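You operate a simulated robot arm through the tools that you are given. There is no shell and no other tool. Be economical: measure what you need, move in short steps, check, and stop when the job is done.

You run a simulated two-armed robot. Do the job below in one go: nothing can be reset, and whatever is moved stays where it is left.

TASK
Pick up the roll that says "thin roll" from the inlet belt with one hand, pass it to the other hand and put it on the test bench. Set down upright: roll.

The check looks at the end state, three seconds after you hand in, the way a careful person would. Anything else that was tipped, shoved, dropped, spilled or broken makes it a failure.

THE ROBOT
Two 7-joint arms with two-finger parallel grippers on one trunk, on a base that drives. Base frame: it is fixed to the floor where the robot stands at the start and does not move with it; the origin is under the middle of the robot, x ahead of it, y to its left, z up; the surface under the hand at the start is at about z = 880. Units: mm, rad, N and s.
The left shoulder is at the start at [60, 143, 911], the right one opposite. With the tool pointing down near the work surface each hand reaches from about 280 to 700 mm from the robot's upright axis, wherever it stands, measured 20 degrees to its own side. Places, roughly: test bench [-1500, -700, 800]. Payload 1.57 kg a hand.
The TCP of each hand is the grasp point between the finger pads, 30 mm short of the fingertips. In the tool frame z runs along the fingers and y along their closing line. Largest opening 110 mm; finger width 24, thickness 12; the body of the gripper, 48 by 112 mm, starts 78 mm behind the TCP.
Orientation is that of the tool frame in the base frame, as a unit quaternion [x, y, z, w]. With the fingers straight down and closing along the base's y, the tool's x points along the base's -x, its y along +y and its z along -z.

THE INTERFACE
- The arms move only by the tool play_rows. It takes "left_rows", "right_rows" or both (then of equal length, played together; a hand with none holds still); each is a list of rows, each a list of 2 entries, a list of its own where there are three numbers: the shift along the tool's x, y, z in mm, then the turn, a rotation vector about the tool's x, y, z in rad. In form: [[[dx, dy, dz], [wx, wy, wz]], ...]. A call has 1 to 12 rows; each row shifts and turns the commanded pose from where the row before left it, along the tool's axes as they then stand. "left_hand" and "right_hand" are, for a hand that has rows, the opening in per cent of the stroke, from 0 (shut) to 100 (fully open), set as the call begins (left out, the last holds). Each row takes 0.2 s and may step no farther than 50 mm and 0.15 rad from the row before; otherwise, or with a gripper value out of range, the whole call is refused. A pose out of reach is approached as far as the arm can. The call stops where the force on the tool passes 40 N (or 10 N more than at its start, if that is more) or the arm is blocked; 0.2 s more then pass. The fingers move at their own pace (about 45 mm/s each) and stop on an object; they squeeze with about 27 N. The grip force told is the motor's: it shows also when the fingers shut on nothing. Time passes only in rows, and 0.2 s behind the last, so rows that do not move let the fingers close. It gives the time, the measured TCP pose, the force on the tool (base axes), the opening and the grip force at its end, in the units of the frame above (readings bear some noise), with the torque about the TCP (base axes, N m) and any sound that the robot's microphone picked up.
- Cameras (640 x 400 px; columns grow to the right, rows downward): "scene" is now at [56.1, -0.5, 1538.4]; the picture's right is [-0.00, -1.00, 0.00], its down [-0.62, 0.00, -0.78] and it looks along [0.78, -0.00, -0.62] (base axes); focal length 255 px, centre (320, 200). "left" rides on the left gripper at [70, -16, -141] in its tool frame; the picture's right is [0.23, 0.97, 0.00], its down [-0.86, 0.20, -0.48] and it looks along [-0.47, 0.11, 0.88] (tool axes); focal length 222 px, centre (320, 200). "right" rides on the right gripper at [70, 16, -141] in its tool frame; the picture's right is [-0.23, 0.97, 0.00], its down [-0.86, -0.20, -0.48] and it looks along [-0.47, -0.11, 0.88] (tool axes); focal length 222 px, centre (320, 200). There is no depth. A picture from a camera that has moved, and an enlarged one, comes with that camera's place and axes in the base frame and with its lens.
- capture(camera): a new picture of that camera. It takes no simulated time.
- lift_body(by): slides the trunk up (or, below 0, down) by that many mm; the arms and the scene camera ride with it, the base frame stays. It gives what a move gives, with no picture.
- roll_base(legs): drives the robot by 1 to 6 legs, each [ahead, left, turn to the left] in mm, mm and rad, along the robot's own axes; the way and the turn of a leg run together, so that a leg with both is an arc; at most 1500 mm and 3.142 rad a leg. The arms and the cameras ride along, it lands a little off, and it stops where it bumps. It gives what a move gives.
- aim_head(pan, tilt): turns the head with the scene camera to pan (to the left, within 1.501 rad either way) and tilt (down, from -0.506 to 1.204), counted from straight ahead of the robot. It gives what a move gives.
- close_up(camera, box): a new picture of the part [left, top, right, bottom] of that camera's present view, enlarged. It takes no simulated time.
- job_done(): hands the job in; it is judged then, once.

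Work in short steps. Places have to be worked out from the pictures, the camera data and where the tool is seen: move nearer, look again, correct. Check each grasp and each placing, and mend what went wrong. You have 120 turns and 92 pictures in all, those below and enlarged ones among them. Open the grippers and draw the arms clear of the work before you hand the job in, unless the task says otherwise; then end with one line.

The tools are called after "Call:" as a command line: name --argument value ..., lists and objects as JSON in quotes. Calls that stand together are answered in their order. play_rows: Moves the arms, as the interface text tells. Its arguments: {"type":"object","properties":{"left_rows":{"type":"array","items":{"type":"array"}},"left_hand":{"type":"number"},"right_rows":{"type":"array","items":{"type":"array"}},"right_hand":{"type":"number"}},"required":[]} The other tools are called the same way: lift_body (by) slides the trunk up or down; roll_base (legs) drives the base; aim_head (pan, tilt) turns the head that bears the scene camera; capture (camera) takes a picture; close_up (camera, box) takes an enlarged picture of a part of a camera's view; job_done () hands the job in.

At the start:

```text
t: 0.0
left_tcp_pos: [445.4, 121.8, 1079.9]
left_orientation: [0.001, 1.0, -0.001, 0.0]
left_ft_force: [0.0, 0.1, -0.6]
left_wrist_torque: [0.01, 0.01, -0.01]
left_grip_width: 109.9
left_grasp_force: 0.0
right_tcp_pos: [492.9, -210.1, 1080.2]
right_orientation: [0.0, 1.0, -0.001, 0.0]
right_ft_force: [-0.1, -0.5, 1.1]
right_wrist_torque: [-0.02, -0.02, -0.02]
right_grip_width: 109.7
right_grasp_force: 0.0
trunk travel left (down, up): [-510.0, 80.0]
robot x, y, heading: [1.8, -2.2, -0.001]
head pan, tilt: [-0.005, 0.668]
```

scene: 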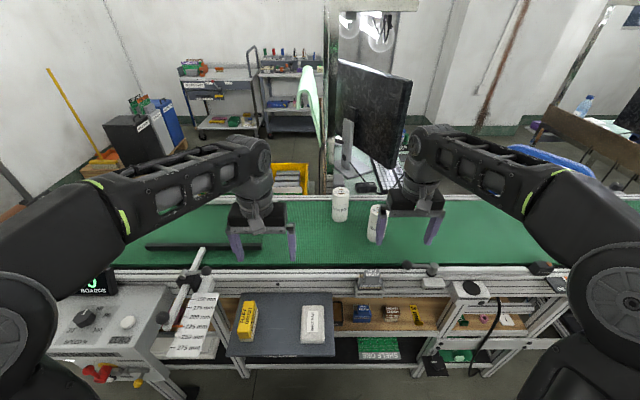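
right: 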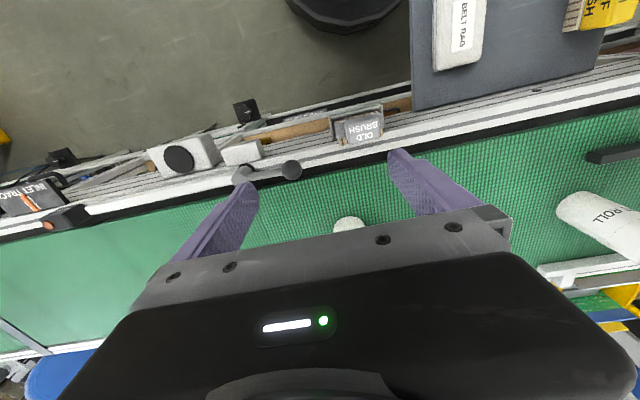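
left: 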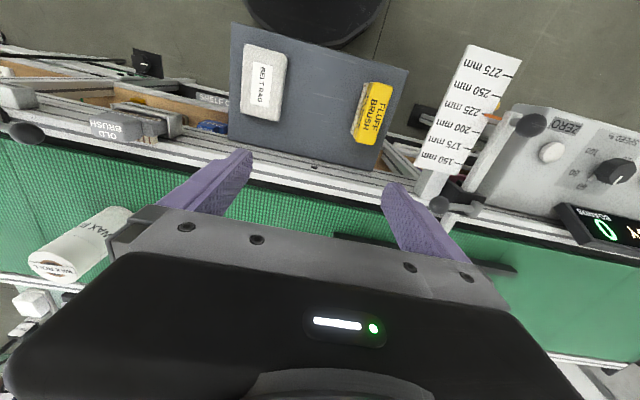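

I see two rolls on the green belt; I zoom in to read their labels.

Call:
close_up --camera "scene" --box '[300, 170, 460, 270]'

Call:
close_up --camera "scene" --box '[60, 220, 540, 390]'

```text
4.00 times, centred on (380, 220) of scene
camera zoom: at [56.1, -0.5, 1538.4], right [0.0, -1.0, 0.0], down [-0.62, 0.0, -0.78], along [0.78, 0.0, -0.62], focal length 1020 px, centre (80, 120)
```

zoom: 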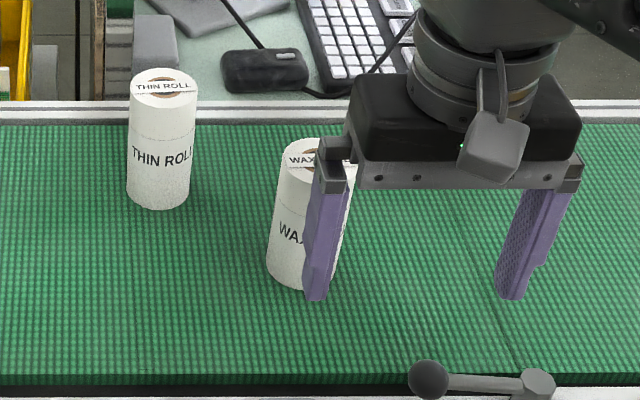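

```text
1.33 times, centred on (300, 305) of scene
camera zoom: at [56.1, -0.5, 1538.4], right [0.0, -1.0, 0.0], down [-0.62, 0.0, -0.78], along [0.78, 0.0, -0.62], focal length 340 px, centre (347, 60)
```

zoom: 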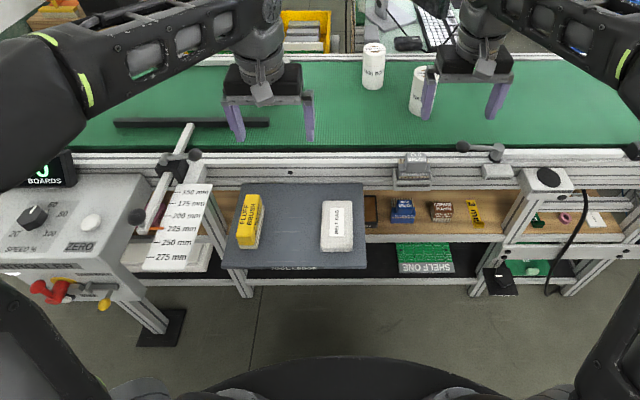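

The thin roll is the farther one, at about (783, -75), roughly 60 mm wide and 120 mm tall. The wax roll is at about (686, -190). The thin roll is at the edge of reach, so I look down to see how far I can drive ahead.

Call:
aim_head --pan 0 --tilt 1.15

Call:
capture --camera "scene"

```text
t: 0.9
left_tcp_pos: [445.2, 122.7, 1080.6]
left_orientation: [0.0, 1.0, 0.0, -0.001]
left_ft_force: [1.0, -0.7, 0.0]
left_wrist_torque: [0.03, 0.01, -0.05]
left_grip_width: 109.9
left_grasp_force: 0.1
right_tcp_pos: [493.1, -210.3, 1080.9]
right_orientation: [0.0, 1.0, -0.001, 0.0]
right_ft_force: [-1.1, 0.0, 0.1]
right_wrist_torque: [-0.01, -0.02, -0.01]
right_grip_width: 110.1
right_grasp_force: 0.1
trunk travel left (down, up): [-510.0, 80.0]
robot x, y, heading: [0.6, -0.1, -0.0]
head pan, tilt: [0.0, 1.15]
```

```text
86 pictures are left
camera scene: at [29.7, -0.1, 1502.7], right [0.0, -1.0, 0.0], down [-0.91, 0.0, -0.41], along [0.41, 0.0, -0.91], focal length 255 px, centre (320, 200)
```

scene: 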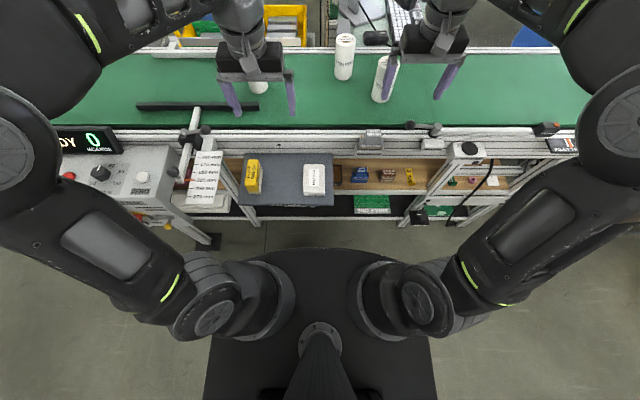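

There is also a third roll near (720, 205). About 100 mm of clearance shows ahead of the base, so I drive 60 mm ahead.

Call:
roll_base --legs '[[60, 0, 0]]'

Call:
aim_head --pan 0 --tilt 0.75

Call:
capture --camera "scene"

Call:
capture --camera "left"

```text
t: 1.9
left_tcp_pos: [506.2, 123.1, 1080.1]
left_orientation: [0.0, 1.0, -0.001, -0.001]
left_ft_force: [-0.7, -0.7, -0.8]
left_wrist_torque: [-0.01, 0.07, -0.05]
left_grip_width: 110.0
left_grasp_force: 0.0
right_tcp_pos: [554.0, -210.6, 1078.9]
right_orientation: [0.0, 1.0, 0.0, 0.0]
right_ft_force: [1.4, -0.2, 0.2]
right_wrist_torque: [0.03, 0.04, 0.01]
right_grip_width: 109.8
right_grasp_force: 0.0
trunk travel left (down, up): [-510.0, 80.0]
robot x, y, heading: [58.4, -2.6, 0.001]
head pan, tilt: [0.0, 1.15]
```

```text
t: 2.8
left_tcp_pos: [504.1, 122.8, 1079.9]
left_orientation: [0.0, 1.0, -0.001, 0.0]
left_ft_force: [0.4, -0.2, -0.9]
left_wrist_torque: [0.02, -0.01, 0.03]
left_grip_width: 109.9
left_grasp_force: 0.0
right_tcp_pos: [553.2, -210.5, 1080.2]
right_orientation: [0.0, 1.0, 0.0, 0.0]
right_ft_force: [0.2, 0.3, -0.3]
right_wrist_torque: [0.03, 0.0, 0.02]
right_grip_width: 110.1
right_grasp_force: 0.1
trunk travel left (down, up): [-510.0, 80.0]
robot x, y, heading: [56.3, -3.1, -0.0]
head pan, tilt: [0.0, 0.75]
```

```text
85 pictures are left
camera scene: at [112.7, -0.2, 1531.4], right [0.0, -1.0, 0.0], down [-0.68, 0.0, -0.73], along [0.73, 0.0, -0.68], focal length 255 px, centre (320, 200)
```

scene: 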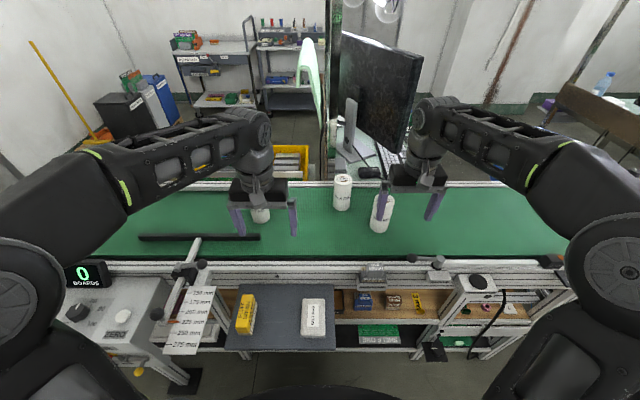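

```text
84 pictures are left
camera left: at [434.5, 107.3, 1221.6], right [-0.23, 0.97, 0.0], down [0.86, 0.2, 0.48], along [0.47, 0.11, -0.88], focal length 222 px, centre (320, 200)
```

left: 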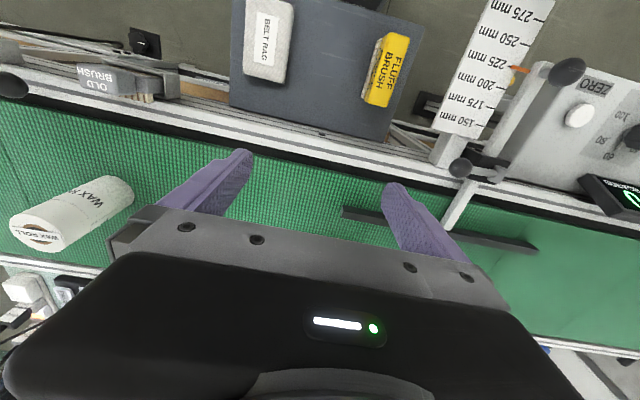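

Zooming in on the thin roll to triangulate it against the earlier view.

Call:
close_up --camera "scene" --box '[280, 160, 440, 260]'

Call:
close_up --camera "right" --box '[480, 100, 640, 200]'

Call:
capture --camera "right"

```text
4.00 times, centred on (360, 210) of scene
camera zoom: at [112.7, -0.2, 1531.4], right [0.0, -1.0, 0.0], down [-0.68, 0.0, -0.73], along [0.73, 0.0, -0.68], focal length 1020 px, centre (160, 160)
```

zoom: 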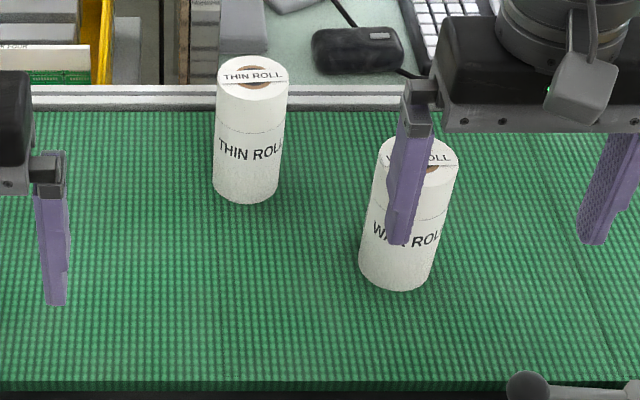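

```text
4.00 times, centred on (560, 150) of right
camera zoom: at [481.8, -194.8, 1222.6], right [0.23, 0.97, 0.0], down [0.86, -0.2, 0.48], along [0.47, -0.11, -0.88], focal length 888 px, centre (-640, 400)
```

zoom: 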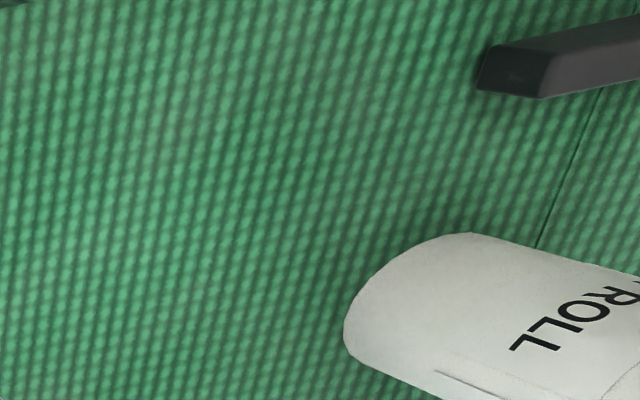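

```text
81 pictures are left
camera right: at [481.8, -194.8, 1222.6], right [0.23, 0.97, 0.0], down [0.86, -0.2, 0.48], along [0.47, -0.11, -0.88], focal length 222 px, centre (320, 200)
```

right: 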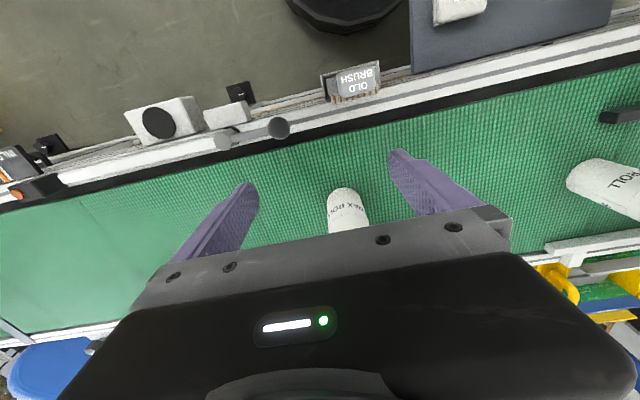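

The thin roll is at about (785, -77), with its top at about 998 and its base at about 880. I'll grasp it low with the left hand, tilted about 39° below horizontal, so the top stays free for the right hand. First I move across and start tilting.

Call:
play_rows --left_rows '[[[-27.2, -30.6, 0], [0, 0, 0]], [[-27.2, -30.6, 0], [0, 0, 0]], [[-27.2, -30.6, 0], [0, 0, 0]], [[-27.2, -30.6, 0], [0, 0, 0]], [[-27.2, -30.6, 0], [0, 0, 0]], [[0, 0, 0], [0, 0, 0.105]], [[0, 0, 0], [0, 0, 0.105]], [[0, 0, 0], [0, 0, 0.105]], [[0, 0, 0], [0, -0.15, 0]], [[0, 0, 0], [0, -0.15, 0]], [[0, 0, 0], [0, -0.15, 0]], [[0, 0, 0], [0, -0.15, 0]]]' --left_hand 100

```text
t: 5.4
left_tcp_pos: [566.7, 52.3, 1079.6]
left_orientation: [0.15, 0.943, -0.047, 0.293]
left_ft_force: [0.4, 0.1, -0.1]
left_wrist_torque: [0.01, 0.01, 0.04]
left_grip_width: 109.9
left_grasp_force: 0.1
left hand out of reach, approached as far as the arm can: row 3, 4, 5
right_tcp_pos: [552.2, -210.0, 1081.8]
right_orientation: [0.0, 1.0, 0.0, -0.001]
right_ft_force: [-0.6, 0.4, -0.1]
right_wrist_torque: [0.01, -0.01, -0.02]
right_grip_width: 109.9
right_grasp_force: 0.0
trunk travel left (down, up): [-510.0, 80.0]
robot x, y, heading: [60.8, 0.4, 0.001]
head pan, tilt: [0.0, 0.75]
```

The straight-down pose hit its reach limit; the tilted pose should reach farther. I finish the tilt and then go to the pre-grasp point at (696, -48, 997).

Call:
play_rows --left_rows '[[[0, 0, 0], [0, -0.15, 0]], [[0, 0, 0], [0, -0.15, 0]], [[-7.6, -13.8, 43], [0, 0, 0]], [[-7.6, -13.8, 43], [0, 0, 0]], [[-7.6, -13.8, 43], [0, 0, 0]], [[-7.6, -13.8, 43], [0, 0, 0]]]'

Call:
capture --camera "left"

Call:
capture --camera "scene"

```text
t: 6.8
left_tcp_pos: [697.9, -47.7, 995.7]
left_orientation: [0.142, 0.89, -0.068, 0.429]
left_ft_force: [0.7, -0.4, -0.5]
left_wrist_torque: [-0.01, -0.01, -0.01]
left_grip_width: 110.0
left_grasp_force: 0.0
right_tcp_pos: [553.3, -210.0, 1079.6]
right_orientation: [0.0, 1.0, 0.0, 0.0]
right_ft_force: [0.3, 0.3, 0.1]
right_wrist_torque: [-0.05, 0.03, -0.02]
right_grip_width: 110.1
right_grasp_force: 0.0
trunk travel left (down, up): [-510.0, 80.0]
robot x, y, heading: [59.3, -1.0, 0.007]
head pan, tilt: [0.0, 0.75]
```

```text
80 pictures are left
camera left: at [545.3, -14.9, 1027.6], right [0.17, 0.97, -0.18], down [0.21, 0.14, 0.97], along [0.96, -0.2, -0.18], focal length 222 px, centre (320, 200)
```

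left: 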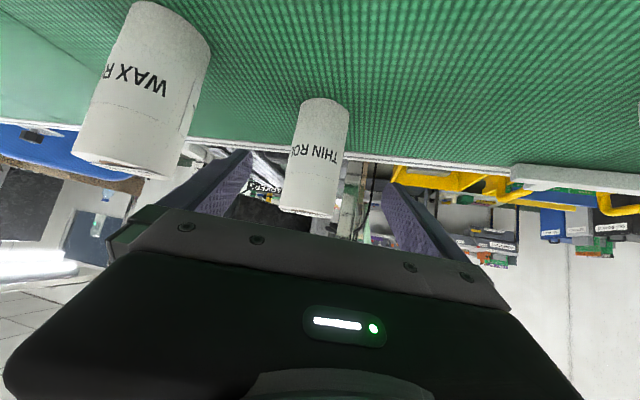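

```text
79 pictures are left
camera scene: at [113.6, -0.6, 1531.5], right [0.0, -1.0, 0.0], down [-0.68, 0.0, -0.73], along [0.73, 0.0, -0.68], focal length 255 px, centre (320, 200)
```

scene: 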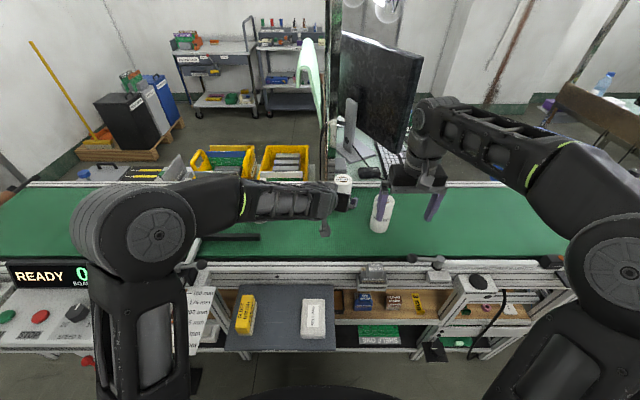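

The left camera agrees: the roll is at about (785, -79) and centred between the fingers. I advance along the fingers in two steps.

Call:
play_rows --left_rows '[[[0, -0.8, 30], [0, 0, 0]], [[0, -0.8, 30], [0, 0, 0]]]'

Call:
capture --camera "left"

```text
t: 7.4
left_tcp_pos: [740.2, -64.7, 958.7]
left_orientation: [0.142, 0.89, -0.068, 0.429]
left_ft_force: [0.1, 0.6, 0.0]
left_wrist_torque: [0.01, 0.04, 0.01]
left_grip_width: 110.3
left_grasp_force: 0.1
right_tcp_pos: [552.0, -210.1, 1081.0]
right_orientation: [0.0, 1.0, 0.0, 0.0]
right_ft_force: [-0.4, 0.5, 0.1]
right_wrist_torque: [0.0, 0.0, 0.01]
right_grip_width: 110.0
right_grasp_force: 0.2
trunk travel left (down, up): [-510.0, 80.0]
robot x, y, heading: [61.4, -2.1, -0.001]
head pan, tilt: [0.0, 0.75]
```

```text
78 pictures are left
camera left: at [588.7, -32.2, 992.0], right [0.17, 0.97, -0.18], down [0.21, 0.14, 0.97], along [0.96, -0.2, -0.18], focal length 222 px, centre (320, 200)
```

left: 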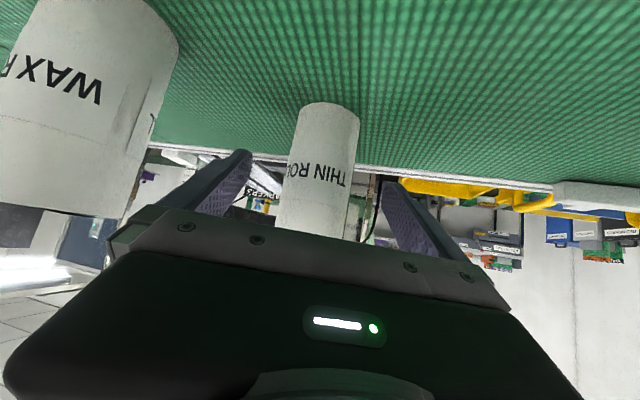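

Still centred and clear of the wax roll. I advance the last 57 mm and then close.

Call:
play_rows --left_rows '[[[0.7, -0.3, 19], [0, 0, 0]], [[0.7, -0.3, 19], [0, 0, 0]], [[0.7, -0.3, 19], [0, 0, 0]]]'

Call:
play_rows --left_rows '[[[0, 0, 0], [0, 0, 0]], [[0, 0, 0], [0, 0, 0]], [[0, 0, 0], [0, 0, 0]], [[0, 0, 0], [0, 0, 0]], [[0, 0, 0], [0, 0, 0]]]' --left_hand 0

Call:
capture --camera "left"

```text
t: 8.2
left_tcp_pos: [782.6, -79.4, 920.0]
left_orientation: [0.142, 0.89, -0.068, 0.429]
left_ft_force: [0.6, 0.0, 0.2]
left_wrist_torque: [-0.02, 0.02, 0.01]
left_grip_width: 110.1
left_grasp_force: 0.1
right_tcp_pos: [552.8, -210.2, 1082.1]
right_orientation: [-0.001, 1.0, 0.0, 0.001]
right_ft_force: [0.7, 0.0, 0.3]
right_wrist_torque: [0.01, -0.03, -0.01]
right_grip_width: 110.2
right_grasp_force: 0.1
trunk travel left (down, up): [-510.0, 80.0]
robot x, y, heading: [57.8, 2.1, 0.003]
head pan, tilt: [0.0, 0.75]
```

```text
t: 9.4
left_tcp_pos: [781.3, -78.0, 920.7]
left_orientation: [0.141, 0.89, -0.068, 0.429]
left_ft_force: [0.1, 0.7, -0.3]
left_wrist_torque: [0.0, -0.02, 0.02]
left_grip_width: 57.8
left_grasp_force: 26.9
right_tcp_pos: [551.8, -210.5, 1080.7]
right_orientation: [0.0, 1.0, 0.0, 0.001]
right_ft_force: [0.3, -0.1, 0.8]
right_wrist_torque: [0.03, 0.01, -0.05]
right_grip_width: 110.0
right_grasp_force: 0.0
trunk travel left (down, up): [-510.0, 80.0]
robot x, y, heading: [58.7, -1.4, 0.002]
head pan, tilt: [0.0, 0.75]
```

```text
77 pictures are left
camera left: at [630.1, -45.3, 954.1], right [0.17, 0.97, -0.18], down [0.21, 0.14, 0.97], along [0.96, -0.2, -0.18], focal length 222 px, centre (320, 200)
```

left: 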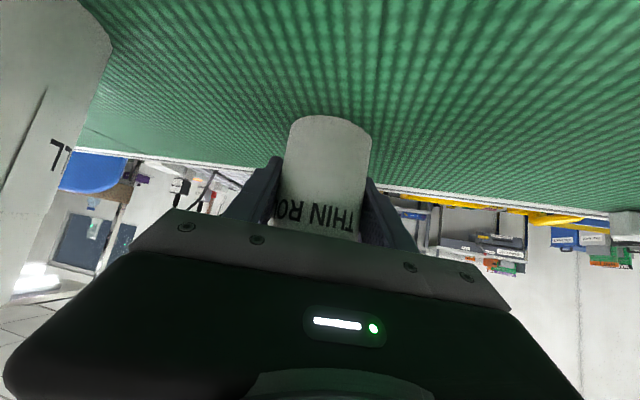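

Held at 57.8 mm with 27 N. I lift straight up 60 mm and check the weight.

Call:
play_rows --left_rows '[[[-7.8, 0, -6.2], [0, 0, 0]], [[-23.5, 0, -18.7], [0, 0, 0]], [[-23.5, 0, -18.7], [0, 0, 0]], [[0, 0, 0], [0, 0, 0]]]'

Call:
capture --camera "scene"

```text
t: 10.4
left_tcp_pos: [780.7, -77.0, 991.5]
left_orientation: [0.142, 0.89, -0.069, 0.429]
left_ft_force: [0.6, -0.6, -2.0]
left_wrist_torque: [-0.02, -0.01, -0.01]
left_grip_width: 57.7
left_grasp_force: 27.5
right_tcp_pos: [553.2, -210.4, 1079.6]
right_orientation: [0.0, 1.0, 0.0, 0.0]
right_ft_force: [0.5, 0.0, 0.1]
right_wrist_torque: [-0.01, 0.0, -0.01]
right_grip_width: 110.2
right_grasp_force: 0.0
trunk travel left (down, up): [-510.0, 80.0]
robot x, y, heading: [60.8, 0.5, -0.0]
head pan, tilt: [0.0, 0.75]
```

```text
76 pictures are left
camera scene: at [113.2, -0.3, 1531.5], right [0.0, -1.0, 0.0], down [-0.68, 0.0, -0.73], along [0.73, 0.0, -0.68], focal length 255 px, centre (320, 200)
```

scene: 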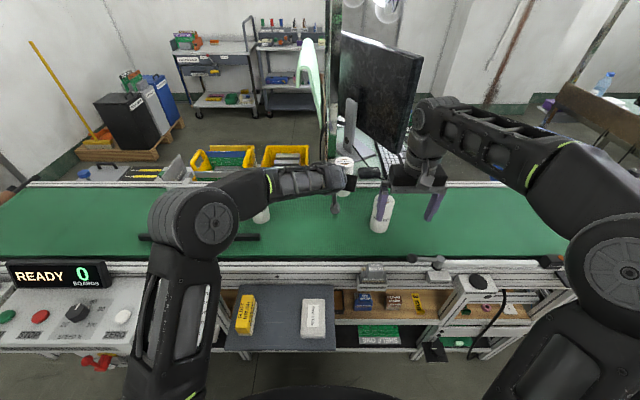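

The lift is good, about 2 N of weight. I draw the roll back to a hand-over point at about (540, -30), with TCP height around 1020.

Call:
play_rows --left_rows '[[[21.3, -5, -34.9], [0, 0, 0]], [[21.3, -5, -34.9], [0, 0, 0]], [[21.3, -5, -34.9], [0, 0, 0]], [[21.3, -5, -34.9], [0, 0, 0]], [[21.3, -5, -34.9], [0, 0, 0]], [[21.3, -5, -34.9], [0, 0, 0]], [[0, 0, 0], [0, 0, 0]]]'

Call:
capture --camera "scene"

Call:
capture --camera "left"

```text
t: 12.0
left_tcp_pos: [539.1, -29.7, 1021.0]
left_orientation: [0.142, 0.889, -0.068, 0.429]
left_ft_force: [0.2, -0.2, -3.3]
left_wrist_torque: [0.0, 0.0, 0.01]
left_grip_width: 57.7
left_grasp_force: 26.9
right_tcp_pos: [553.2, -210.6, 1080.3]
right_orientation: [-0.001, 1.0, 0.001, 0.0]
right_ft_force: [-0.1, -0.1, 0.6]
right_wrist_torque: [0.02, 0.01, -0.03]
right_grip_width: 109.7
right_grasp_force: 0.0
trunk travel left (down, up): [-510.0, 80.0]
robot x, y, heading: [61.9, 2.6, 0.002]
head pan, tilt: [0.0, 0.75]
```

```text
75 pictures are left
camera scene: at [113.4, -0.4, 1531.5], right [0.0, -1.0, 0.0], down [-0.68, 0.0, -0.73], along [0.73, 0.0, -0.68], focal length 255 px, centre (320, 200)
```

scene: 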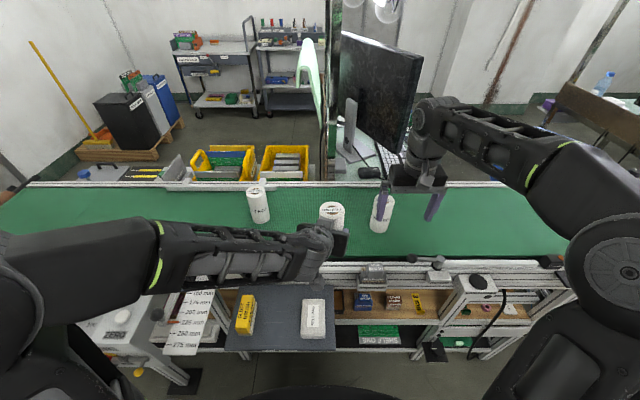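

```text
74 pictures are left
camera left: at [387.7, 3.8, 1054.6], right [0.17, 0.97, -0.18], down [0.21, 0.14, 0.97], along [0.96, -0.2, -0.18], focal length 222 px, centre (320, 200)
```

left: 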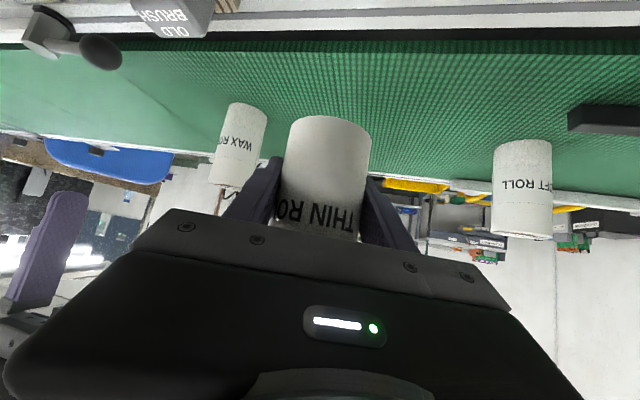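

The roll is held upright with its top at about 1098. To keep the right hand in reach above it, I lower and draw back the left hand to about (500, -30, 980), then raise and turn the right hand.

Call:
play_rows --left_rows '[[[27.5, -6.2, -2.4], [0, 0, 0]], [[27.5, -6.2, -2.4], [0, 0, 0]], [[0, 0, 0], [0, 0, 0]], [[0, 0, 0], [0, 0, 0]], [[0, 0, 0], [0, 0, 0]]]' --right_rows '[[[26, 0, -35], [0, 0, 0]], [[27, 0, 0], [0, 0, 0]], [[0, 0, 0], [0, 0, 0.105]], [[0, 0, 0], [0, 0, 0.105]], [[0, 0, 0], [0, 0, 0.105]]]' --right_hand 100

Call:
capture --camera "scene"

```text
t: 13.2
left_tcp_pos: [497.9, -31.1, 981.0]
left_orientation: [0.142, 0.89, -0.068, 0.429]
left_ft_force: [-0.2, 0.4, -2.9]
left_wrist_torque: [0.03, 0.01, -0.01]
left_grip_width: 57.5
left_grasp_force: 27.0
right_tcp_pos: [520.3, -210.6, 1091.1]
right_orientation: [0.158, 0.987, 0.0, 0.0]
right_ft_force: [0.8, 0.2, 0.2]
right_wrist_torque: [-0.01, 0.01, -0.01]
right_grip_width: 109.9
right_grasp_force: 0.1
right hand out of reach, approached as far as the arm can: row 1
trunk travel left (down, up): [-510.0, 80.0]
robot x, y, heading: [58.9, 0.4, -0.001]
head pan, tilt: [0.0, 0.75]
```

```text
73 pictures are left
camera scene: at [113.0, -0.2, 1531.5], right [0.0, -1.0, 0.0], down [-0.68, 0.0, -0.73], along [0.73, 0.0, -0.68], focal length 255 px, centre (320, 200)
```

scene: 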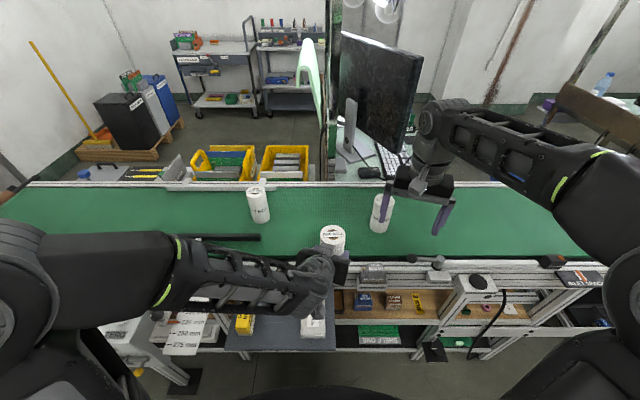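

The right hand goes across above the roll at about 1110; the roll's top is now at about 1058.

Call:
play_rows --right_rows '[[[25, 15, -19], [0, 0, 0]], [[17.2, 45, 0], [0, 0, 0]], [[17.2, 45, 0], [0, 0, 0]], [[17.2, 45, 0], [0, 0, 0]], [[0, 14.4, 0], [0, 0, 0]], [[0, 0, 0], [0, 0, 0]]]'

Call:
capture --camera "scene"

Call:
capture --camera "right"

Call:
capture --camera "left"

```text
t: 14.6
left_tcp_pos: [498.2, -31.7, 980.6]
left_orientation: [0.142, 0.89, -0.069, 0.428]
left_ft_force: [-0.5, -0.4, -2.4]
left_wrist_torque: [-0.02, 0.02, 0.01]
left_grip_width: 57.8
left_grasp_force: 27.1
right_tcp_pos: [499.0, -164.7, 1110.2]
right_orientation: [0.157, 0.988, 0.001, 0.003]
right_ft_force: [0.2, 0.2, -0.8]
right_wrist_torque: [0.01, -0.02, -0.01]
right_grip_width: 110.1
right_grasp_force: 0.2
right hand out of reach, approached as far as the arm can: row 1, 2, 3, 4, 5
trunk travel left (down, up): [-510.0, 80.0]
robot x, y, heading: [62.6, 1.6, 0.004]
head pan, tilt: [0.0, 0.75]
```

```text
72 pictures are left
camera scene: at [112.4, -0.3, 1531.5], right [0.0, -1.0, 0.0], down [-0.68, 0.0, -0.73], along [0.73, 0.0, -0.68], focal length 255 px, centre (320, 200)
```

scene: 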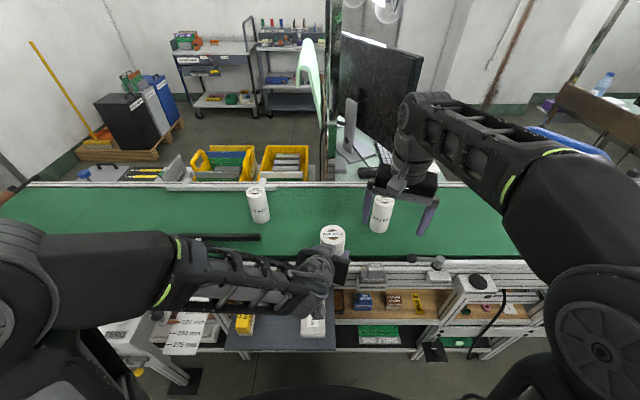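

```text
71 pictures are left
camera right: at [436.6, -128.9, 1251.8], right [0.52, 0.86, 0.0], down [0.75, -0.46, 0.48], along [0.42, -0.25, -0.88], focal length 222 px, centre (320, 200)
```

right: 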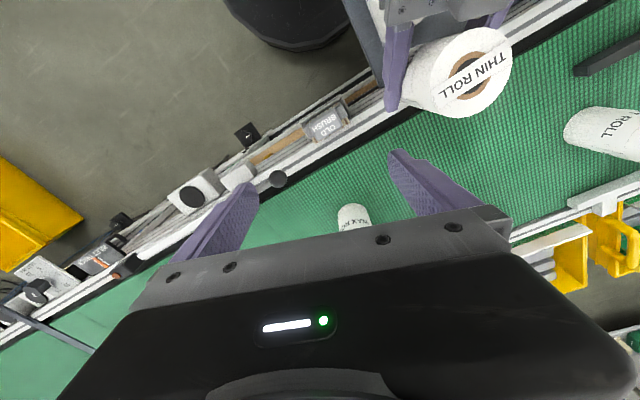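

```text
70 pictures are left
camera left: at [346.8, 2.1, 1014.2], right [0.17, 0.97, -0.18], down [0.21, 0.14, 0.97], along [0.96, -0.2, -0.18], focal length 222 px, centre (320, 200)
```

left: 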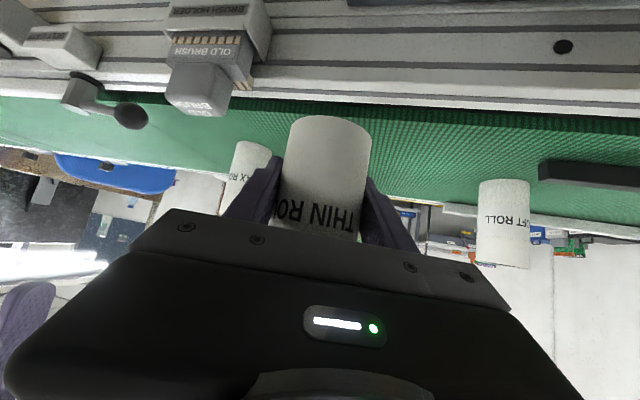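

The right hand can't reach over the roll this high. I'll back away from the conveyor and do the hand-over lower, in free space.

Call:
roll_base --legs '[[-450, 0, 0]]'

Call:
capture --camera "scene"

```text
t: 17.3
left_tcp_pos: [50.5, -29.2, 980.4]
left_orientation: [0.14, 0.889, -0.068, 0.43]
left_ft_force: [0.9, -0.3, -3.4]
left_wrist_torque: [0.01, -0.02, 0.0]
left_grip_width: 57.7
left_grasp_force: 27.0
right_tcp_pos: [51.7, -164.7, 1110.8]
right_orientation: [0.156, 0.988, 0.002, 0.004]
right_ft_force: [0.5, 0.8, -0.1]
right_wrist_torque: [0.01, 0.0, -0.03]
right_grip_width: 110.0
right_grasp_force: 0.0
trunk travel left (down, up): [-510.0, 80.0]
robot x, y, heading: [-385.3, -1.7, 0.006]
head pan, tilt: [0.0, 0.75]
```

```text
69 pictures are left
camera scene: at [-336.1, -0.6, 1531.6], right [0.0, -1.0, 0.0], down [-0.68, 0.0, -0.73], along [0.73, 0.0, -0.68], focal length 255 px, centre (320, 200)
```

scene: 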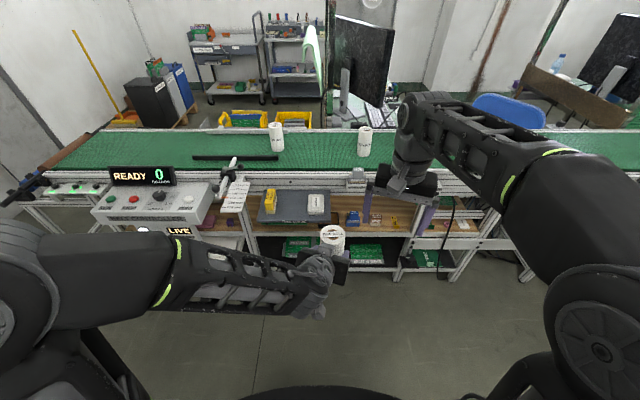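

Clear space here. I lower both hands by 150 mm, which is a more comfortable height for both arms.

Call:
play_rows --left_rows '[[[29.3, 0, 23.3], [0, 0, 0]], [[29.3, 0, 23.3], [0, 0, 0]], [[29.3, 0, 23.3], [0, 0, 0]], [[29.3, 0, 23.3], [0, 0, 0]], [[0, 0, 0], [0, 0, 0]]]' --right_rows '[[[0, 0, 37.5], [0, 0, 0]], [[0, 0, 37.5], [0, 0, 0]], [[0, 0, 37.5], [0, 0, 0]], [[0, 0, 37.5], [0, 0, 0]], [[0, 0, 0], [0, 0, 0]]]'

```text
t: 18.5
left_tcp_pos: [51.6, -32.2, 832.6]
left_orientation: [0.14, 0.89, -0.068, 0.429]
left_ft_force: [-0.1, 1.5, -2.1]
left_wrist_torque: [-0.01, 0.02, -0.02]
left_grip_width: 57.7
left_grasp_force: 26.9
right_tcp_pos: [53.3, -166.2, 959.1]
right_orientation: [0.155, 0.988, 0.001, 0.004]
right_ft_force: [-0.6, 0.0, -0.7]
right_wrist_torque: [-0.02, 0.02, -0.02]
right_grip_width: 109.8
right_grasp_force: 0.0
trunk travel left (down, up): [-510.0, 80.0]
robot x, y, heading: [-387.7, -1.9, 0.008]
head pan, tilt: [0.0, 0.75]
```

Moving the right hand across at z 959; the roll's top is at about 909.

Call:
play_rows --right_rows '[[[14.4, 42.4, 0], [0, 0, 0]], [[14.4, 42.4, 0], [0, 0, 0]], [[14.4, 42.4, 0], [0, 0, 0]], [[0, 0, 0], [0, 0, 0]]]'

Call:
capture --camera "right"

Call:
capture --camera "scene"

Call:
capture --camera "left"

```text
t: 19.5
left_tcp_pos: [52.7, -31.1, 833.1]
left_orientation: [0.14, 0.89, -0.067, 0.429]
left_ft_force: [-0.6, -0.4, -1.8]
left_wrist_torque: [0.0, 0.0, 0.02]
left_grip_width: 57.6
left_grasp_force: 26.8
right_tcp_pos: [52.5, -30.8, 962.5]
right_orientation: [0.157, 0.988, 0.001, 0.004]
right_ft_force: [0.3, 0.1, -0.6]
right_wrist_torque: [0.01, 0.02, 0.0]
right_grip_width: 110.0
right_grasp_force: 0.1
trunk travel left (down, up): [-510.0, 80.0]
robot x, y, heading: [-387.1, -5.2, -0.0]
head pan, tilt: [0.0, 0.75]
```

```text
68 pictures are left
camera right: at [-11.4, 6.0, 1103.6], right [0.52, 0.86, 0.0], down [0.75, -0.45, 0.48], along [0.42, -0.25, -0.88], focal length 222 px, centre (320, 200)
```

right: 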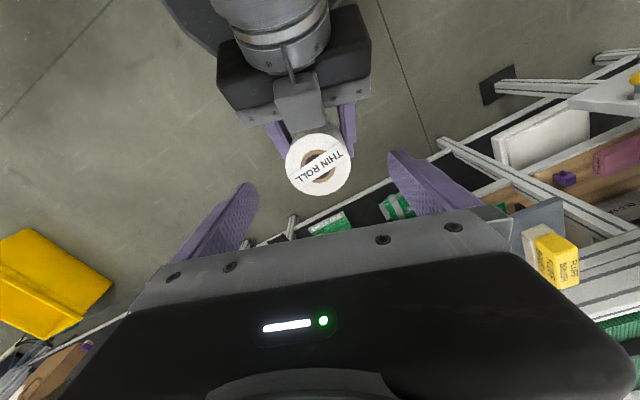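

```text
67 pictures are left
camera scene: at [-335.3, -1.0, 1531.5], right [0.0, -1.0, 0.0], down [-0.68, 0.0, -0.73], along [0.73, 0.0, -0.68], focal length 255 px, centre (320, 200)
```

scene: 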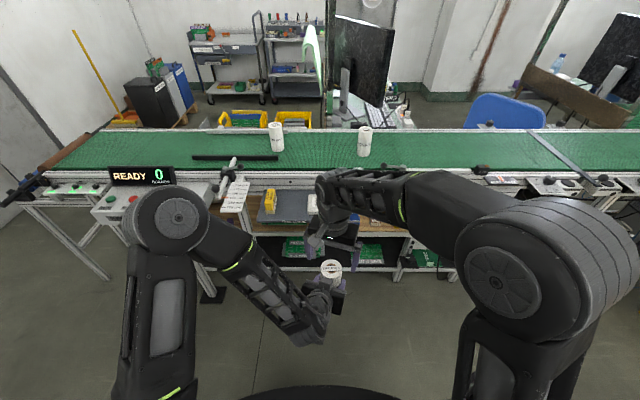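

```text
66 pictures are left
camera left: at [-99.5, 1.6, 865.5], right [0.16, 0.97, -0.18], down [0.21, 0.14, 0.97], along [0.96, -0.2, -0.18], focal length 222 px, centre (320, 200)
```

left: 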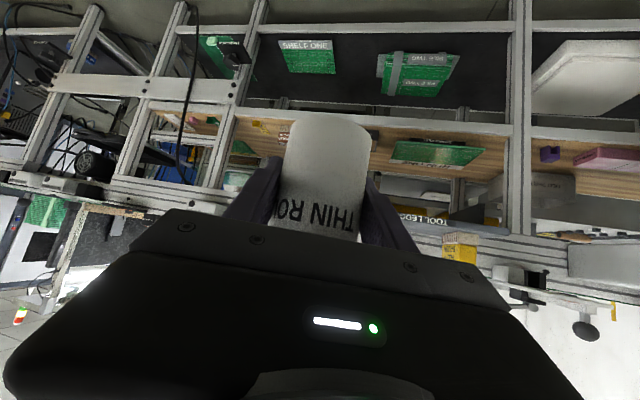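

The roll is directly under the right hand: my estimate is (50, -32) against a TCP of (52.5, -31). I lower 64 mm so the fingertips stay above the left fingers, then close the right hand.

Call:
play_rows --right_rows '[[[0, 0, 22], [0, 0, 0]], [[0, 0, 22], [0, 0, 0]], [[0, 0, 20], [0, 0, 0]], [[0, 0, 0], [0, 0, 0]]]'

Call:
capture --camera "right"

Call:
capture --camera "left"

```text
t: 20.5
left_tcp_pos: [52.4, -31.3, 832.0]
left_orientation: [0.139, 0.89, -0.067, 0.429]
left_ft_force: [0.1, 0.2, -2.2]
left_wrist_torque: [0.01, 0.0, 0.03]
left_grip_width: 57.5
left_grasp_force: 26.7
right_tcp_pos: [52.0, -29.8, 897.7]
right_orientation: [0.155, 0.988, 0.001, 0.004]
right_ft_force: [0.2, -0.3, 0.6]
right_wrist_torque: [-0.02, 0.01, -0.01]
right_grip_width: 110.0
right_grasp_force: 0.0
trunk travel left (down, up): [-510.0, 80.0]
robot x, y, heading: [-388.2, 1.5, 0.008]
head pan, tilt: [0.0, 0.75]
```

```text
65 pictures are left
camera right: at [-11.1, 7.3, 1038.1], right [0.51, 0.86, 0.0], down [0.75, -0.45, 0.48], along [0.42, -0.25, -0.88], focal length 222 px, centre (320, 200)
```

right: 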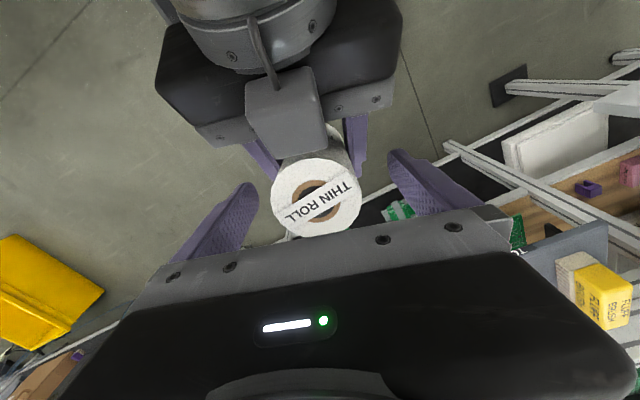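

```text
64 pictures are left
camera left: at [-99.5, 1.8, 865.4], right [0.16, 0.97, -0.18], down [0.21, 0.14, 0.97], along [0.96, -0.2, -0.18], focal length 222 px, centre (320, 200)
```

left: 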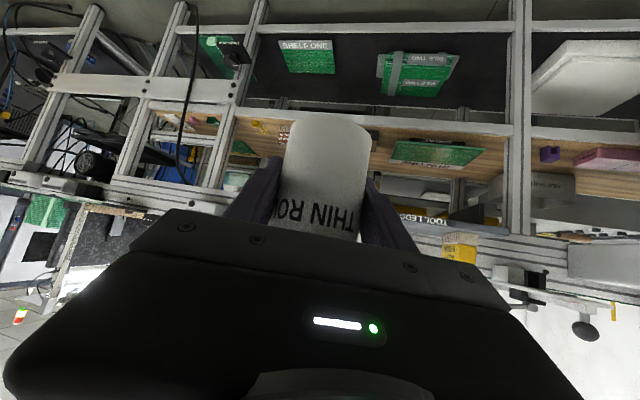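

Both fingers straddle the top of the roll without contact. Closing the right hand.

Call:
play_rows --right_rows '[[[0, 0, 0], [0, 0, 0]], [[0, 0, 0], [0, 0, 0]], [[0, 0, 0], [0, 0, 0]], [[0, 0, 0], [0, 0, 0]], [[0, 0, 0], [0, 0, 0]]]' --right_hand 0

Call:
capture --camera "right"

```text
t: 21.7
left_tcp_pos: [53.3, -30.5, 831.6]
left_orientation: [0.139, 0.89, -0.067, 0.429]
left_ft_force: [2.7, 8.9, -2.6]
left_wrist_torque: [-0.42, 0.14, 0.04]
left_grip_width: 57.9
left_grasp_force: 26.5
right_tcp_pos: [52.6, -29.1, 896.9]
right_orientation: [0.155, 0.988, 0.001, 0.002]
right_ft_force: [-2.9, -8.9, -0.4]
right_wrist_torque: [-0.19, -0.01, -0.03]
right_grip_width: 57.6
right_grasp_force: 27.0
trunk travel left (down, up): [-510.0, 80.0]
robot x, y, heading: [-386.6, -2.9, 0.007]
head pan, tilt: [0.0, 0.75]
```

```text
63 pictures are left
camera right: at [-10.9, 6.6, 1037.9], right [0.52, 0.86, 0.0], down [0.75, -0.45, 0.48], along [0.42, -0.25, -0.88], focal length 222 px, centre (320, 200)
```

right: 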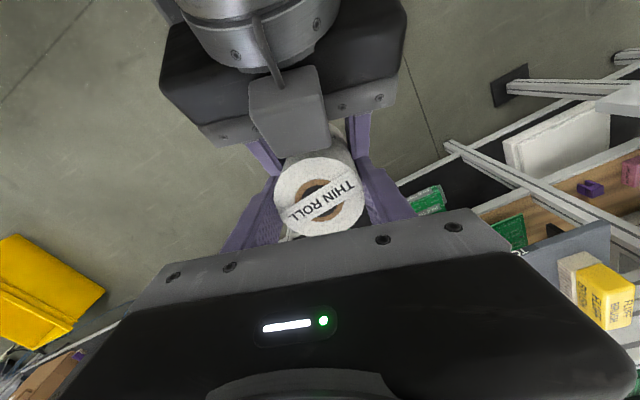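

Both hands hold the roll now. I open the left hand and check that the right hand carries it.

Call:
play_rows --left_rows '[[[0, 0, 0], [0, 0, 0]], [[0, 0, 0], [0, 0, 0]], [[0, 0, 0], [0, 0, 0]], [[0, 0, 0], [0, 0, 0]]]' --left_hand 100

Call:
capture --camera "right"

```text
t: 22.7
left_tcp_pos: [52.9, -31.4, 833.3]
left_orientation: [0.14, 0.89, -0.067, 0.429]
left_ft_force: [0.3, 0.2, -0.3]
left_wrist_torque: [-0.01, 0.01, -0.02]
left_grip_width: 110.2
left_grasp_force: 0.1
right_tcp_pos: [52.4, -29.5, 897.6]
right_orientation: [0.155, 0.988, 0.002, 0.004]
right_ft_force: [-0.7, -0.1, -0.5]
right_wrist_torque: [-0.02, 0.03, 0.02]
right_grip_width: 57.8
right_grasp_force: 26.7
trunk travel left (down, up): [-510.0, 80.0]
robot x, y, heading: [-390.0, 2.0, 0.006]
head pan, tilt: [0.0, 0.75]
```

```text
62 pictures are left
camera right: at [-11.0, 7.2, 1038.2], right [0.51, 0.86, 0.0], down [0.75, -0.45, 0.48], along [0.42, -0.25, -0.88], focal length 222 px, centre (320, 200)
```

right: 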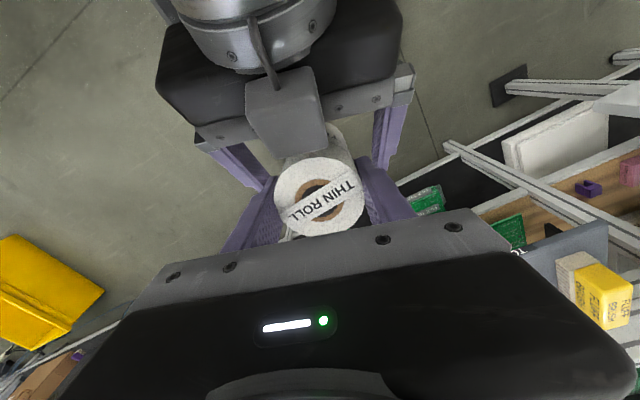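

The right hand holds it with an unchanged grip. I draw the left hand back a little, then down and left, clear of the roll.

Call:
play_rows --left_rows '[[[15.5, 0, -19.6], [0, 0, 0]], [[28, 0, 22], [0, 0, 0]], [[28, 0, 22], [0, 0, 0]], [[28, 0, 22], [0, 0, 0]], [[28, 0, 22], [0, 0, 0]], [[0, 45, 0], [0, 0, 0]], [[0, 45, 0], [0, 0, 0]], [[0, 45, 0], [0, 0, 0]]]'

Call:
capture --camera "scene"

Call:
capture --camera "right"

```text
t: 24.5
left_tcp_pos: [36.6, 12.0, 710.0]
left_orientation: [0.135, 0.891, -0.055, 0.429]
left_ft_force: [0.0, 0.4, -0.3]
left_wrist_torque: [-0.01, -0.01, -0.02]
left_grip_width: 110.0
left_grasp_force: 0.0
left hand out of reach, approached as far as the arm can: row 6, 7, 8
right_tcp_pos: [52.2, -28.4, 897.7]
right_orientation: [0.156, 0.988, 0.002, 0.003]
right_ft_force: [-0.2, 0.2, -0.8]
right_wrist_torque: [-0.02, 0.02, 0.01]
right_grip_width: 57.4
right_grasp_force: 27.0
trunk travel left (down, up): [-510.0, 80.0]
robot x, y, heading: [-387.3, -2.0, 0.004]
head pan, tilt: [0.0, 0.75]
```

```text
61 pictures are left
camera scene: at [-335.1, -0.2, 1531.5], right [0.0, -1.0, 0.0], down [-0.68, 0.0, -0.73], along [0.73, 0.0, -0.68], focal length 255 px, centre (320, 200)
```

scene: 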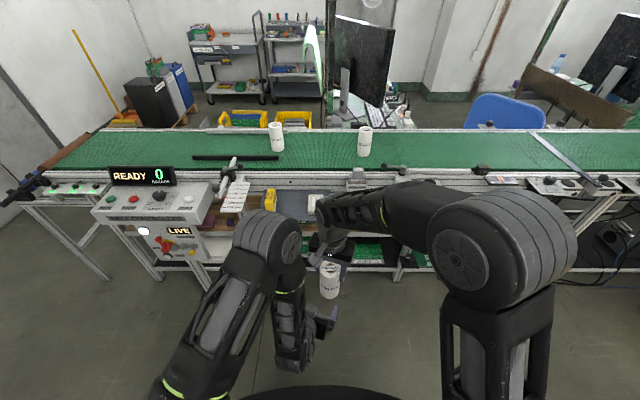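

```text
60 pictures are left
camera right: at [-10.9, 7.5, 1038.2], right [0.51, 0.86, 0.0], down [0.75, -0.45, 0.48], along [0.42, -0.25, -0.88], focal length 222 px, centre (320, 200)
```

right: 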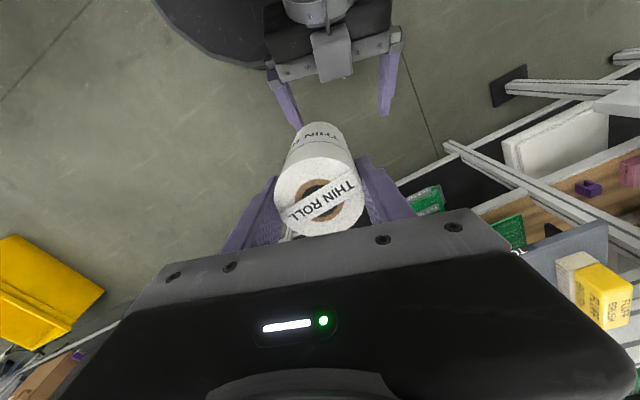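

The hand-over worked: the right hand holds the roll upright. I move the left hand farther left and forward, away from the roll.

Call:
play_rows --left_rows '[[[-14, 20, 18], [0, 0, 0]], [[-12, 35, 15], [0, 0, 0]], [[-12, 35, 15], [0, 0, 0]], [[-12, 35, 15], [0, 0, 0]], [[-12, 35, 15], [0, 0, 0]]]'

Call:
capture --camera "right"

```text
t: 25.7
left_tcp_pos: [127.8, -16.1, 737.8]
left_orientation: [0.134, 0.891, -0.057, 0.43]
left_ft_force: [-9.7, 1.2, -3.9]
left_wrist_torque: [-0.05, -1.06, -0.07]
left_grip_width: 110.0
left_grasp_force: 0.1
left hand out of reach, approached as far as the arm can: row 1, 2, 3, 4, 5
right_tcp_pos: [52.2, -29.1, 897.8]
right_orientation: [0.155, 0.988, 0.001, 0.004]
right_ft_force: [9.1, -0.4, 3.2]
right_wrist_torque: [-0.01, -0.81, -0.09]
right_grip_width: 56.7
right_grasp_force: 26.6
trunk travel left (down, up): [-510.0, 80.0]
robot x, y, heading: [-385.4, 2.0, 0.004]
head pan, tilt: [0.0, 0.75]
```

```text
59 pictures are left
camera right: at [-11.0, 7.8, 1038.3], right [0.51, 0.86, 0.01], down [0.75, -0.45, 0.48], along [0.42, -0.24, -0.88], focal length 222 px, centre (320, 200)
```

right: 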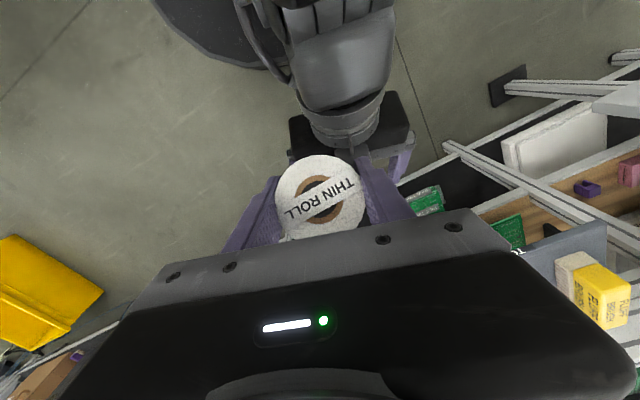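

The left arm couldn't go sideways and pressed lightly on the roll. I back it off the way it came, then move the right hand away instead.

Call:
play_rows --left_rows '[[[20, 0, -10], [0, 0, 0]], [[40, 0, -20], [0, 0, 0]], [[30, 0, -10], [0, 0, 0]]]'

Call:
capture --camera "right"

```text
t: 26.5
left_tcp_pos: [39.8, -3.4, 696.3]
left_orientation: [0.138, 0.89, -0.064, 0.431]
left_ft_force: [0.2, 0.0, 0.0]
left_wrist_torque: [0.0, -0.02, 0.0]
left_grip_width: 109.9
left_grasp_force: 0.0
left hand out of reach, approached as far as the arm can: row 1, 3
right_tcp_pos: [52.0, -29.1, 896.3]
right_orientation: [0.155, 0.988, 0.001, 0.003]
right_ft_force: [-0.1, 0.0, -2.5]
right_wrist_torque: [0.03, 0.07, -0.01]
right_grip_width: 57.0
right_grasp_force: 26.8
trunk travel left (down, up): [-510.0, 80.0]
robot x, y, heading: [-387.4, 2.6, 0.004]
head pan, tilt: [0.0, 0.75]
```

```text
58 pictures are left
camera right: at [-11.1, 7.2, 1038.1], right [0.51, 0.86, 0.0], down [0.75, -0.45, 0.48], along [0.42, -0.25, -0.88], focal length 222 px, centre (320, 200)
```

right: 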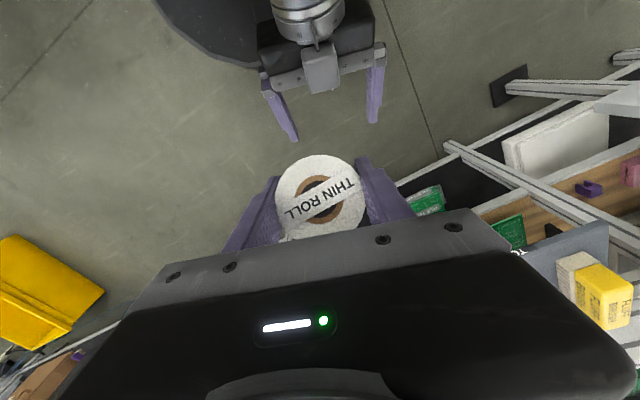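

The push pivoted the roll's lower end forward in the right grip. I move the right hand up and to the right, then measure the tilt with the scene camera.

Call:
play_rows --right_rows '[[[0, 0, -30], [0, 0, 0]], [[-11.6, -35.7, -15], [0, 0, 0]], [[-11.6, -35.7, -15], [0, 0, 0]], [[-11.6, -35.7, 0], [0, 0, 0]], [[-11.6, -35.7, 0], [0, 0, 0]], [[0, 0, 0], [0, 0, 0]]]'

Call:
capture --camera "scene"

Call:
capture --camera "left"

```text
t: 27.9
left_tcp_pos: [39.3, -3.7, 695.9]
left_orientation: [0.138, 0.89, -0.064, 0.43]
left_ft_force: [-0.2, 0.4, -0.7]
left_wrist_torque: [0.02, 0.0, 0.0]
left_grip_width: 110.0
left_grasp_force: 0.1
right_tcp_pos: [53.6, -180.5, 956.6]
right_orientation: [0.154, 0.988, 0.001, 0.003]
right_ft_force: [0.0, 0.1, -2.9]
right_wrist_torque: [0.0, 0.08, 0.01]
right_grip_width: 56.9
right_grasp_force: 27.3
trunk travel left (down, up): [-510.0, 80.0]
robot x, y, heading: [-390.4, -2.5, 0.006]
head pan, tilt: [0.0, 0.75]
```

```text
57 pictures are left
camera scene: at [-335.1, -0.4, 1531.5], right [0.0, -1.0, 0.0], down [-0.68, 0.0, -0.73], along [0.73, 0.0, -0.68], focal length 255 px, centre (320, 200)
```

scene: 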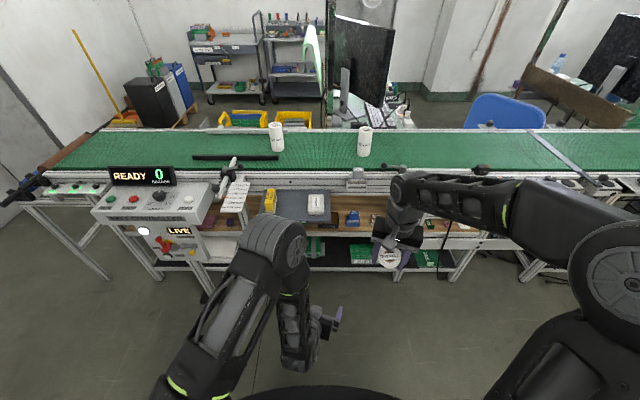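

```text
56 pictures are left
camera left: at [-112.7, 28.6, 728.7], right [0.16, 0.97, -0.17], down [0.21, 0.14, 0.97], along [0.96, -0.19, -0.18], focal length 222 px, centre (320, 200)
```

left: 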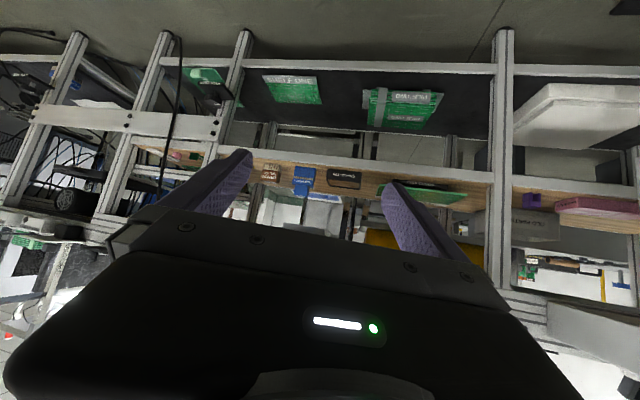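

Call:
close_up --camera "scene" --box '[340, 210, 440, 280]'

```text
5.71 times, centred on (390, 245) of scene
camera zoom: at [-335.1, -0.4, 1531.5], right [0.0, -1.0, 0.0], down [-0.68, 0.0, -0.73], along [0.73, 0.0, -0.68], focal length 1458 px, centre (-80, -57)
```

zoom: 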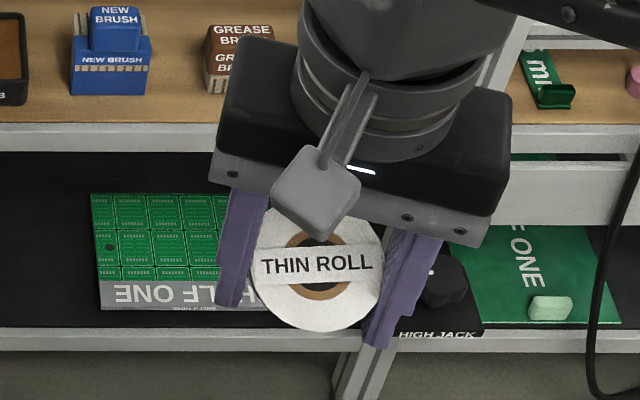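

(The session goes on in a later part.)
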